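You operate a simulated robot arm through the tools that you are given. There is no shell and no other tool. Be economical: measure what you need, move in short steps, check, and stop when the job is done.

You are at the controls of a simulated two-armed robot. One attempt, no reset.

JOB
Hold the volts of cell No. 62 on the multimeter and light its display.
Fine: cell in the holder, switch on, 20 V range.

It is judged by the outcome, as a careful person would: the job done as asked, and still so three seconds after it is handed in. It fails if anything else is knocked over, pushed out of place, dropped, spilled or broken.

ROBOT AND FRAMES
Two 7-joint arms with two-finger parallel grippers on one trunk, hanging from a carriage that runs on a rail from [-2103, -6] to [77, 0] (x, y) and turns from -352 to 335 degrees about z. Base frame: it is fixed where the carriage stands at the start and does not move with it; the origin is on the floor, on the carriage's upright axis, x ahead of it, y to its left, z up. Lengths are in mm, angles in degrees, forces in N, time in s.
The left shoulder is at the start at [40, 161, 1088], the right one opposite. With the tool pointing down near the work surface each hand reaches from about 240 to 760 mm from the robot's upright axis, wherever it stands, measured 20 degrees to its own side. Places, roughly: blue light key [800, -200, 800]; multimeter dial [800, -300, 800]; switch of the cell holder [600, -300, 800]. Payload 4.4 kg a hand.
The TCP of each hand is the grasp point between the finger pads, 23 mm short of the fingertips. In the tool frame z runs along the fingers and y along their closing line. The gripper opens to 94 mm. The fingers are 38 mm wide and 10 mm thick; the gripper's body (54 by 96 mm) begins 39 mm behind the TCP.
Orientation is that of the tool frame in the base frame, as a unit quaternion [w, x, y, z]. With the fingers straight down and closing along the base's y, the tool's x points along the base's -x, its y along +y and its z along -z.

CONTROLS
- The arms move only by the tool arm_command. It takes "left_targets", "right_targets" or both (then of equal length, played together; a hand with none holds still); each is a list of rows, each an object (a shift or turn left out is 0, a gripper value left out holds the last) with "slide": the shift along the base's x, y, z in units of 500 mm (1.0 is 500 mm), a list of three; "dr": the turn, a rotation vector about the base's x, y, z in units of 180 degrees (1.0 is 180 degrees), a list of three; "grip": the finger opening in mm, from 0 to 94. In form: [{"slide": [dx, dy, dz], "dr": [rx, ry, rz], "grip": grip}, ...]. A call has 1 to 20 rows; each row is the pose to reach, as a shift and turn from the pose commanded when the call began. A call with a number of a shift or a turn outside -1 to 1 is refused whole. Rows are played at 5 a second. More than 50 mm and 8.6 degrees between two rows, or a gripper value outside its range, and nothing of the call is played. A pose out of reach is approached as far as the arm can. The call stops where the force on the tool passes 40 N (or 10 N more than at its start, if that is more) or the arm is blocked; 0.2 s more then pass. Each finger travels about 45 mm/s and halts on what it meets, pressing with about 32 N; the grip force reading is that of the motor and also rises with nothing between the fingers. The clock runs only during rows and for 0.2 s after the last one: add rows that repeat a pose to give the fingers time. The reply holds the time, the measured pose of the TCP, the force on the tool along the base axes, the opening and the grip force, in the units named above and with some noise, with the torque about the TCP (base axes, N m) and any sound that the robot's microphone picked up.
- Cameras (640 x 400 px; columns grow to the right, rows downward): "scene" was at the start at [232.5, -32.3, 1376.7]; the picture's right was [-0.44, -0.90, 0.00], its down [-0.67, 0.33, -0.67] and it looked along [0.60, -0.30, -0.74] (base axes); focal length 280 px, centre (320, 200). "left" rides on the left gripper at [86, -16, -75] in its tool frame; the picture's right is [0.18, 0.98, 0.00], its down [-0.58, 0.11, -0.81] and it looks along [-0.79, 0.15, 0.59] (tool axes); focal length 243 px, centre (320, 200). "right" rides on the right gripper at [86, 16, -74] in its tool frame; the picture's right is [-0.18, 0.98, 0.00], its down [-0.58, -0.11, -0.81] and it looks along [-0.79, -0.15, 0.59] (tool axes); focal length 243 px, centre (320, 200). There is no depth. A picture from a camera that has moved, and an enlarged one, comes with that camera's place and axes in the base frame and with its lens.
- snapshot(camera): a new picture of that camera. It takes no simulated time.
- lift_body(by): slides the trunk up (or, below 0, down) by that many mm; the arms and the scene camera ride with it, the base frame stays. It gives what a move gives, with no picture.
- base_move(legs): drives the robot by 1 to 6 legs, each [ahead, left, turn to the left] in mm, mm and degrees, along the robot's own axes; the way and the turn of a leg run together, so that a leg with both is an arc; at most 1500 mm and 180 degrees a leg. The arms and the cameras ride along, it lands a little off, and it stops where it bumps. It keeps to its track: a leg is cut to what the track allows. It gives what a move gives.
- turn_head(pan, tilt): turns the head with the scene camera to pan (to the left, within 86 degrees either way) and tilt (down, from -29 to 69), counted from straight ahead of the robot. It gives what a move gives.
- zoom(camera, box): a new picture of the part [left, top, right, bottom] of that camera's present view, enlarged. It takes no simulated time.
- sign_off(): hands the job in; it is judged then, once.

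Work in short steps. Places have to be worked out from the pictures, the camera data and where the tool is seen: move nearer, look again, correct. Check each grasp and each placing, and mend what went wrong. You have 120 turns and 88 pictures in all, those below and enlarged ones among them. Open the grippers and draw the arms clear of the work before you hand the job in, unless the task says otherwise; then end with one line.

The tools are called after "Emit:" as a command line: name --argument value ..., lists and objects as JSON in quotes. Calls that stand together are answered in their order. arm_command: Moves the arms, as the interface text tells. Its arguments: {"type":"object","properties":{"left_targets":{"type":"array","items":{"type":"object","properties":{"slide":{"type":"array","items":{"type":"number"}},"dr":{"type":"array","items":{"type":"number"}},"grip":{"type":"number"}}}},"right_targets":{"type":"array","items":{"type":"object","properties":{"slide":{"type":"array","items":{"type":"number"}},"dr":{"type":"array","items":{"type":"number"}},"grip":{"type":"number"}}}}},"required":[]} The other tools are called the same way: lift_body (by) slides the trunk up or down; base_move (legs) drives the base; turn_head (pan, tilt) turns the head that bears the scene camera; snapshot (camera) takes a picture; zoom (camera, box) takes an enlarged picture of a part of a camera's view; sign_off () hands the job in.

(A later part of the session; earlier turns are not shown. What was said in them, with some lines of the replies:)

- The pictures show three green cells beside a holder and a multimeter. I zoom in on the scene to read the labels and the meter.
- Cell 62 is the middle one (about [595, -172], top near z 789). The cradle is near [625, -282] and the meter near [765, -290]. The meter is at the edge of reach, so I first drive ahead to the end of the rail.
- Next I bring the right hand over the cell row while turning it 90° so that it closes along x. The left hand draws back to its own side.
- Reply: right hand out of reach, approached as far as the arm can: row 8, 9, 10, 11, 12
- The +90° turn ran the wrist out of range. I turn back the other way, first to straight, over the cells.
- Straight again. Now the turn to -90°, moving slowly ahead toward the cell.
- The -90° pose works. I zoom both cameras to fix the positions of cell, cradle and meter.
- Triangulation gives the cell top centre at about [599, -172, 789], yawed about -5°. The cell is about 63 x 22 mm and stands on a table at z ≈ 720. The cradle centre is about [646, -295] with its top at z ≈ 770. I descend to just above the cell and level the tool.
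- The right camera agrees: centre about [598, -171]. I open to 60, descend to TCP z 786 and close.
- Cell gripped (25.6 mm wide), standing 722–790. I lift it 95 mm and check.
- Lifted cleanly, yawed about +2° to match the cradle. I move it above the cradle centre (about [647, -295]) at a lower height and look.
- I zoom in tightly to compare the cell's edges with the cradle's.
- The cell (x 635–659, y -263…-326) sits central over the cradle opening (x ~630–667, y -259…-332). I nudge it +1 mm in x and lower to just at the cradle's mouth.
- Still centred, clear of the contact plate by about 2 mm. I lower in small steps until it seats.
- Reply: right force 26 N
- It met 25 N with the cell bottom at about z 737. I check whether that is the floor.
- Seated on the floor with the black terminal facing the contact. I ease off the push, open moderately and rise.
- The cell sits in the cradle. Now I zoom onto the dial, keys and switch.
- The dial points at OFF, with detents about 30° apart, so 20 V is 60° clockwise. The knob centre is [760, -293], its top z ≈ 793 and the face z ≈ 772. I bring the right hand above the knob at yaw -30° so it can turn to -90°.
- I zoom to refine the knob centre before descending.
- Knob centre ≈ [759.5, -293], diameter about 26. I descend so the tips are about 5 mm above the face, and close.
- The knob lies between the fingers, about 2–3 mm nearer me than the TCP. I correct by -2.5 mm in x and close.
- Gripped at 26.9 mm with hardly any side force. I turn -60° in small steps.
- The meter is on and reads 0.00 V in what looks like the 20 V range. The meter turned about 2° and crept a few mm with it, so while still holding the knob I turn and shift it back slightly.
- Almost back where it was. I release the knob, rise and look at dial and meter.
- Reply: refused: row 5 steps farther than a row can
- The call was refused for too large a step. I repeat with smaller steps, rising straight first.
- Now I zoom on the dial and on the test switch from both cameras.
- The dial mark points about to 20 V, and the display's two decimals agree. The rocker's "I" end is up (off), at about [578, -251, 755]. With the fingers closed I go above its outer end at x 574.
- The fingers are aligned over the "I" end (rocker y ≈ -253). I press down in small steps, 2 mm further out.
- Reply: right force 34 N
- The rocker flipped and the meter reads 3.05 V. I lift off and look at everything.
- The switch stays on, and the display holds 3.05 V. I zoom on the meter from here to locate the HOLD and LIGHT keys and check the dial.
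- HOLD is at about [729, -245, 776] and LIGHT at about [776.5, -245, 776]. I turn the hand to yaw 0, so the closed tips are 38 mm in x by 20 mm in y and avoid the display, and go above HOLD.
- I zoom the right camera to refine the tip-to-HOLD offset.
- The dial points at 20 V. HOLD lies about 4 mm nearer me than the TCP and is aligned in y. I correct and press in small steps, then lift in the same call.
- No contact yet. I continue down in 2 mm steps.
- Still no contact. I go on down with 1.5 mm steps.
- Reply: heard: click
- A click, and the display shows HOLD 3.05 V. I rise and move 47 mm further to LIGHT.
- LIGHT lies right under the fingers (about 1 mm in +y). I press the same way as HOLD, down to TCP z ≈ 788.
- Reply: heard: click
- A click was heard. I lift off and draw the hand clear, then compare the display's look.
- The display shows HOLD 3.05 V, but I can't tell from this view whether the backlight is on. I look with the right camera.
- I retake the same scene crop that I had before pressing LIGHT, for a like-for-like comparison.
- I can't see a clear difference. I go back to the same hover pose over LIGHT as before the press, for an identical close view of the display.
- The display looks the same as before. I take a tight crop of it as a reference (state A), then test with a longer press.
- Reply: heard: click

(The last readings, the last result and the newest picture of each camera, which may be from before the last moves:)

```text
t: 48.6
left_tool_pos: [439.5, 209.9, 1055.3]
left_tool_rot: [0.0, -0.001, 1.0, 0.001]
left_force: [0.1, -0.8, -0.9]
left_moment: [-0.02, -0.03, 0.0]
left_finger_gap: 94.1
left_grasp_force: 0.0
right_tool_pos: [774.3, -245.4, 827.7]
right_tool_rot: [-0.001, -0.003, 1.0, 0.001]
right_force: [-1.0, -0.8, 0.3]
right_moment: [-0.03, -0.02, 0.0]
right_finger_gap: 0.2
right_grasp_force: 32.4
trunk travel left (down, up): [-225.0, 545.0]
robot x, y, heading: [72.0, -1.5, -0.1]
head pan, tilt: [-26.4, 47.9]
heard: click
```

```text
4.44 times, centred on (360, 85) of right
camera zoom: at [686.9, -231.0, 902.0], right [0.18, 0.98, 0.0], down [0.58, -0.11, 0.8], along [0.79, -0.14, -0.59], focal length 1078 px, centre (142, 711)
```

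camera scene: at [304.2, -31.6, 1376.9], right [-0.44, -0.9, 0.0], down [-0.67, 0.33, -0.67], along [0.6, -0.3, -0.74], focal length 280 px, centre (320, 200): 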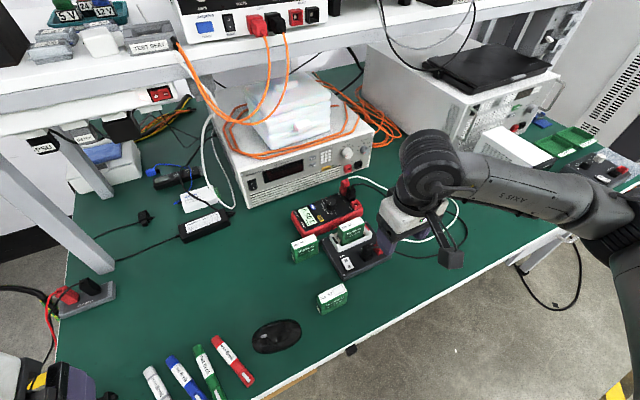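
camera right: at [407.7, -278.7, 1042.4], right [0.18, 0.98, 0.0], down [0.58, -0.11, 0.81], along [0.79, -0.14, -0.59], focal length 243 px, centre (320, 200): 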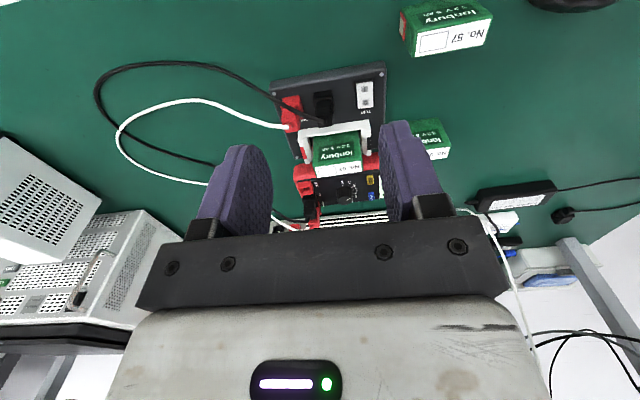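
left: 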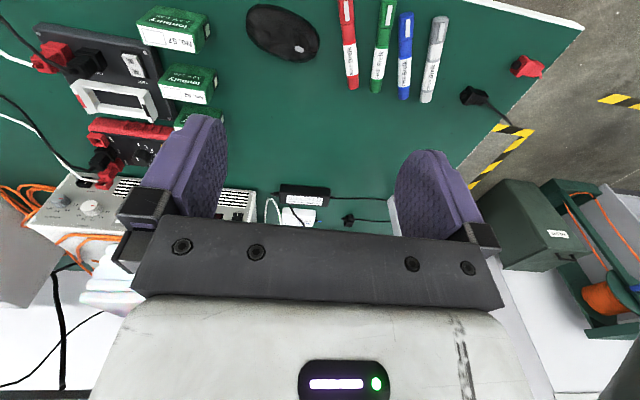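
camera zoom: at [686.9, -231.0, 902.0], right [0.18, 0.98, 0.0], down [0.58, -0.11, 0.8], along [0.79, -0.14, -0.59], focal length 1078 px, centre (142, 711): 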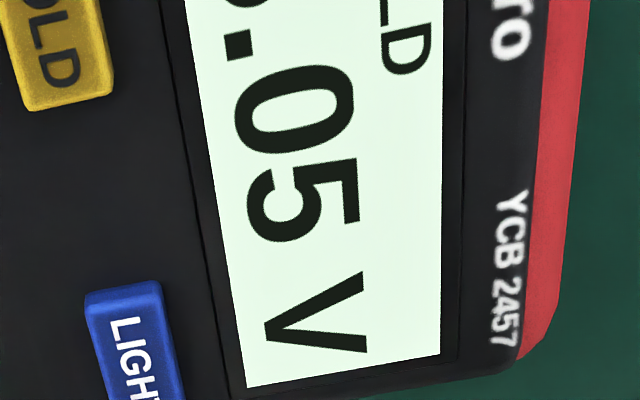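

A second click, and the view is still nearly identical, perhaps a touch dimmer than state A. A third, long press gives light on whether the key toggles or needs holding. I hold it for about 2.5 s and look again.

Emit:
arm_command --right_targets '[{"slide": [0, 0.001, -0.03]}, {"slide": [0, 0.001, -0.06]}, {"slide": [0, 0.001, -0.068]}, {"slide": [0, 0.001, -0.073]}, {"slide": [0, 0.001, -0.077]}, {"slide": [0, 0.001, -0.081]}, {"slide": [0, 0.001, -0.081]}, {"slide": [0, 0.001, -0.081]}, {"slide": [0, 0.001, -0.081]}, {"slide": [0, 0.001, -0.081]}, {"slide": [0, 0.001, -0.081]}, {"slide": [0, 0.001, -0.081]}, {"slide": [0, 0.001, -0.081]}, {"slide": [0, 0.001, -0.081]}, {"slide": [0, 0.001, -0.081]}, {"slide": [0, 0.001, -0.081]}, {"slide": [0, 0.001, -0.081]}, {"slide": [0, 0.001, -0.06]}, {"slide": [0, 0, 0]}, {"slide": [0, 0, 0]}]'

Emit:
zoom --camera "right" --box '[300, 40, 420, 130]'

```text
t: 52.8
left_tool_pos: [439.4, 208.4, 1054.4]
left_tool_rot: [0.001, 0.0, 1.0, 0.001]
left_force: [-0.5, 0.3, -0.8]
left_moment: [0.01, -0.02, 0.0]
left_finger_gap: 93.9
left_grasp_force: 0.0
right_tool_pos: [775.0, -244.3, 827.2]
right_tool_rot: [-0.001, -0.002, 1.0, 0.0]
right_force: [0.1, 0.2, -0.8]
right_moment: [-0.02, -0.02, 0.03]
right_finger_gap: 0.0
right_grasp_force: 32.2
trunk travel left (down, up): [-225.0, 545.0]
robot x, y, heading: [71.6, 1.0, 0.4]
head pan, tilt: [-26.4, 47.9]
heard: click
```

```text
4.44 times, centred on (360, 85) of right
camera zoom: at [688.6, -229.9, 902.5], right [0.18, 0.98, 0.0], down [0.58, -0.11, 0.8], along [0.79, -0.14, -0.59], focal length 1078 px, centre (142, 711)
```

zoom: 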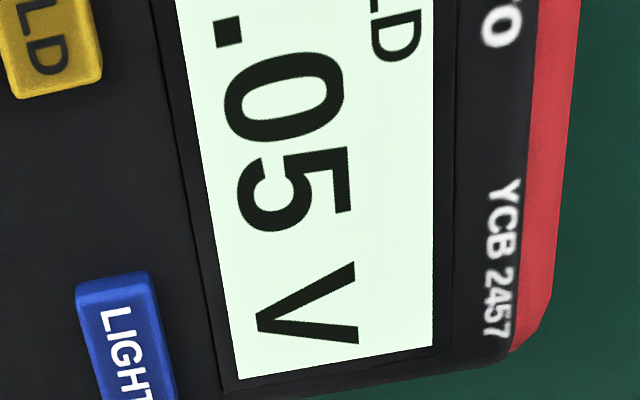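

The difference is too subtle at this scale. I take a very tight crop of a blank display patch in this state, press once, and take the same crop again.

Emit:
zoom --camera "right" --box '[340, 95, 388, 127]'

Emit:
arm_command --right_targets '[{"slide": [0, 0.001, -0.03]}, {"slide": [0, 0.001, -0.06]}, {"slide": [0, 0.001, -0.068]}, {"slide": [0, 0.001, -0.073]}, {"slide": [0, 0.001, -0.077]}, {"slide": [0, 0.001, -0.081]}, {"slide": [0, 0.001, -0.081]}, {"slide": [0, 0.001, -0.06]}, {"slide": [0, 0, 0]}, {"slide": [0, 0, 0]}]'

Emit:
zoom --camera "right" --box '[340, 95, 388, 127]'

```text
12.50 times, centred on (364, 111) of right
camera zoom: at [688.6, -229.9, 902.5], right [0.18, 0.98, 0.0], down [0.58, -0.11, 0.8], along [0.79, -0.14, -0.59], focal length 3033 px, centre (-230, 1312)
```

zoom: 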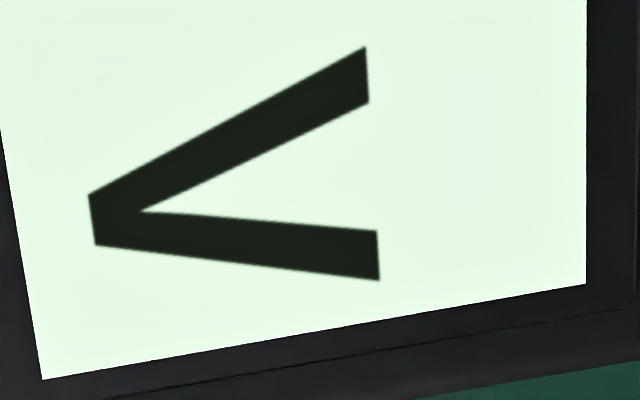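

```text
t: 55.0
left_tool_pos: [439.6, 210.1, 1055.0]
left_tool_rot: [0.001, -0.001, 1.0, 0.001]
left_force: [-0.2, 0.2, -0.1]
left_moment: [0.01, -0.01, 0.02]
left_finger_gap: 93.7
left_grasp_force: 0.0
right_tool_pos: [773.6, -244.3, 827.2]
right_tool_rot: [-0.001, -0.002, 1.0, 0.0]
right_force: [0.3, 0.0, -0.2]
right_moment: [-0.02, -0.05, -0.03]
right_finger_gap: 0.0
right_grasp_force: 32.0
trunk travel left (down, up): [-225.0, 545.0]
robot x, y, heading: [68.4, -1.2, 0.3]
head pan, tilt: [-26.4, 47.9]
heard: click
```

```text
12.50 times, centred on (364, 111) of right
camera zoom: at [687.5, -229.5, 901.6], right [0.18, 0.98, 0.0], down [0.58, -0.11, 0.8], along [0.79, -0.14, -0.59], focal length 3033 px, centre (-230, 1312)
```

zoom: 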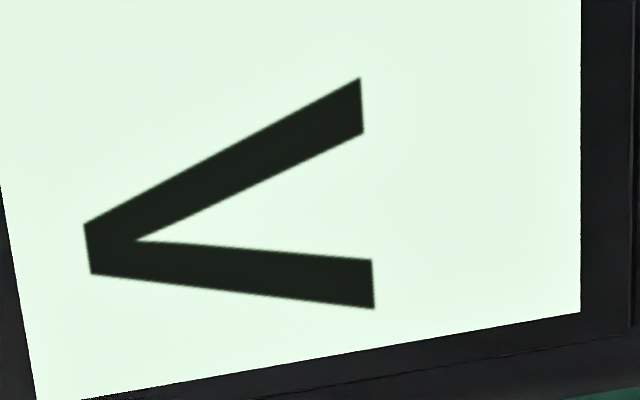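

There is no clear difference that I can resolve. The even press count (4) should be off, and one more short press gives on (odd count). For a last check I compare tight scene-camera crops before and after that press.

Emit:
zoom --camera "scene" --box '[300, 200, 340, 230]'

Emit:
arm_command --right_targets '[{"slide": [0, 0.001, -0.03]}, {"slide": [0, 0.001, -0.06]}, {"slide": [0, 0.001, -0.068]}, {"slide": [0, 0.001, -0.073]}, {"slide": [0, 0.001, -0.077]}, {"slide": [0, 0.001, -0.081]}, {"slide": [0, 0.001, -0.081]}, {"slide": [0, 0.001, -0.06]}, {"slide": [0, 0, 0]}, {"slide": [0, 0, 0]}]'

Emit:
zoom --camera "scene" --box '[300, 200, 340, 230]'

```text
13.33 times, centred on (320, 215) of scene
camera zoom: at [303.4, -31.6, 1376.6], right [-0.44, -0.9, 0.0], down [-0.67, 0.33, -0.67], along [0.6, -0.3, -0.74], focal length 3726 px, centre (320, 0)
```

zoom: 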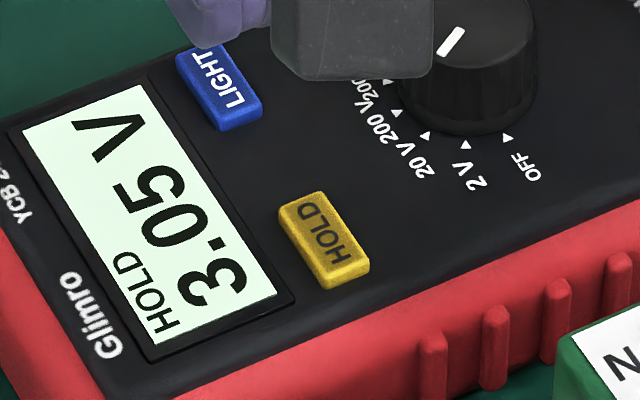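

```text
t: 57.2
left_tool_pos: [437.9, 209.6, 1055.3]
left_tool_rot: [0.0, 0.0, 1.0, 0.0]
left_force: [-0.7, 0.2, -0.8]
left_moment: [-0.01, -0.01, -0.01]
left_finger_gap: 93.8
left_grasp_force: 0.0
right_tool_pos: [774.0, -244.8, 828.2]
right_tool_rot: [-0.001, -0.002, 1.0, 0.001]
right_force: [-0.2, 0.6, -1.1]
right_moment: [-0.01, 0.01, 0.0]
right_finger_gap: 0.0
right_grasp_force: 32.0
trunk travel left (down, up): [-225.0, 545.0]
robot x, y, heading: [70.2, 0.1, -0.1]
head pan, tilt: [-26.4, 47.9]
heard: click
```

```text
13.33 times, centred on (320, 215) of scene
camera zoom: at [303.4, -31.6, 1376.6], right [-0.44, -0.9, 0.0], down [-0.67, 0.33, -0.67], along [0.6, -0.3, -0.74], focal length 3726 px, centre (320, 0)
```

zoom: 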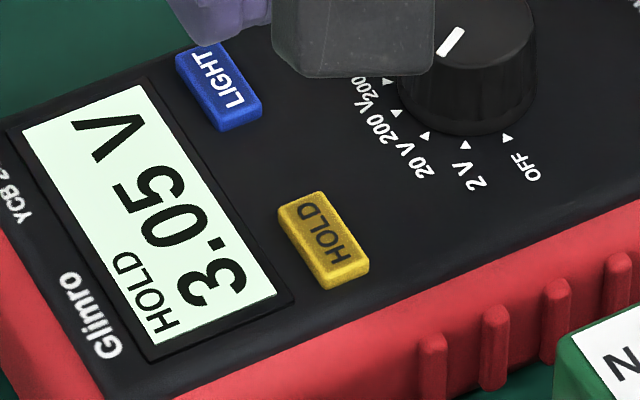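

The views are the same, so the picture cannot show the light, but the press count is odd and every press clicked. I draw the hand clear, open the gripper and take a last overview.

Emit:
arm_command --right_targets '[{"slide": [0, 0, 0.08]}, {"slide": [-0.04, 0, 0.16]}, {"slide": [-0.12, 0, 0.2]}, {"slide": [-0.2, -0.02, 0.22]}, {"slide": [-0.29, -0.04, 0.24]}, {"slide": [-0.38, -0.06, 0.26]}, {"slide": [-0.46, -0.09, 0.28], "grip": 60}, {"slide": [-0.54, -0.12, 0.3]}, {"slide": [-0.54, -0.12, 0.3]}]'

Emit:
zoom --camera "scene" --box '[270, 170, 420, 320]'

```text
t: 59.2
left_tool_pos: [439.8, 208.4, 1056.4]
left_tool_rot: [0.001, 0.0, 1.0, 0.0]
left_force: [1.5, 0.3, -0.5]
left_moment: [0.01, -0.02, 0.01]
left_finger_gap: 93.8
left_grasp_force: 0.0
right_tool_pos: [502.8, -303.3, 977.9]
right_tool_rot: [-0.001, -0.002, 1.0, 0.001]
right_force: [0.8, 0.3, -0.3]
right_moment: [0.0, 0.01, -0.01]
right_finger_gap: 59.8
right_grasp_force: 0.1
trunk travel left (down, up): [-225.0, 545.0]
robot x, y, heading: [75.5, -3.3, -0.0]
head pan, tilt: [-26.4, 47.9]
```

```text
2.67 times, centred on (345, 245) of scene
camera zoom: at [304.3, -31.7, 1376.9], right [-0.44, -0.9, 0.0], down [-0.66, 0.33, -0.67], along [0.6, -0.3, -0.74], focal length 745 px, centre (253, 80)
```

zoom: 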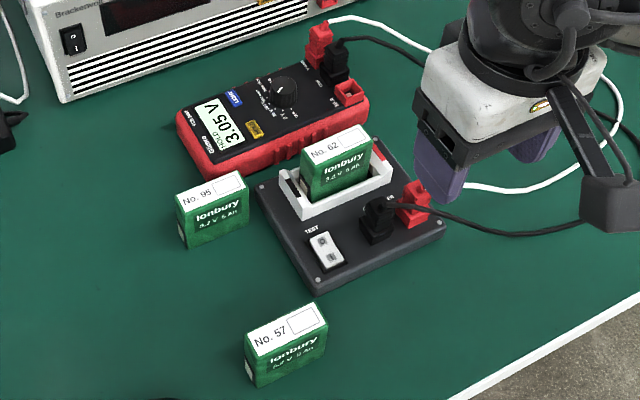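

Cell 62 is in the holder, the switch is on, the dial is at 20 V, and the display holds 3.05 V. LIGHT has been pressed an odd number of times, and the arms are clear with grippers open. I hand it in.

Emit:
sign_off

```text
The job is handed in.
```

Cell No. 62 is in the holder with the switch on and the 20 V range set, and the meter holds 3.05 V; I pressed LIGHT five times with a click each time and left it on an odd count, but the pictures never showed a change, so I can't confirm the backlight is on.
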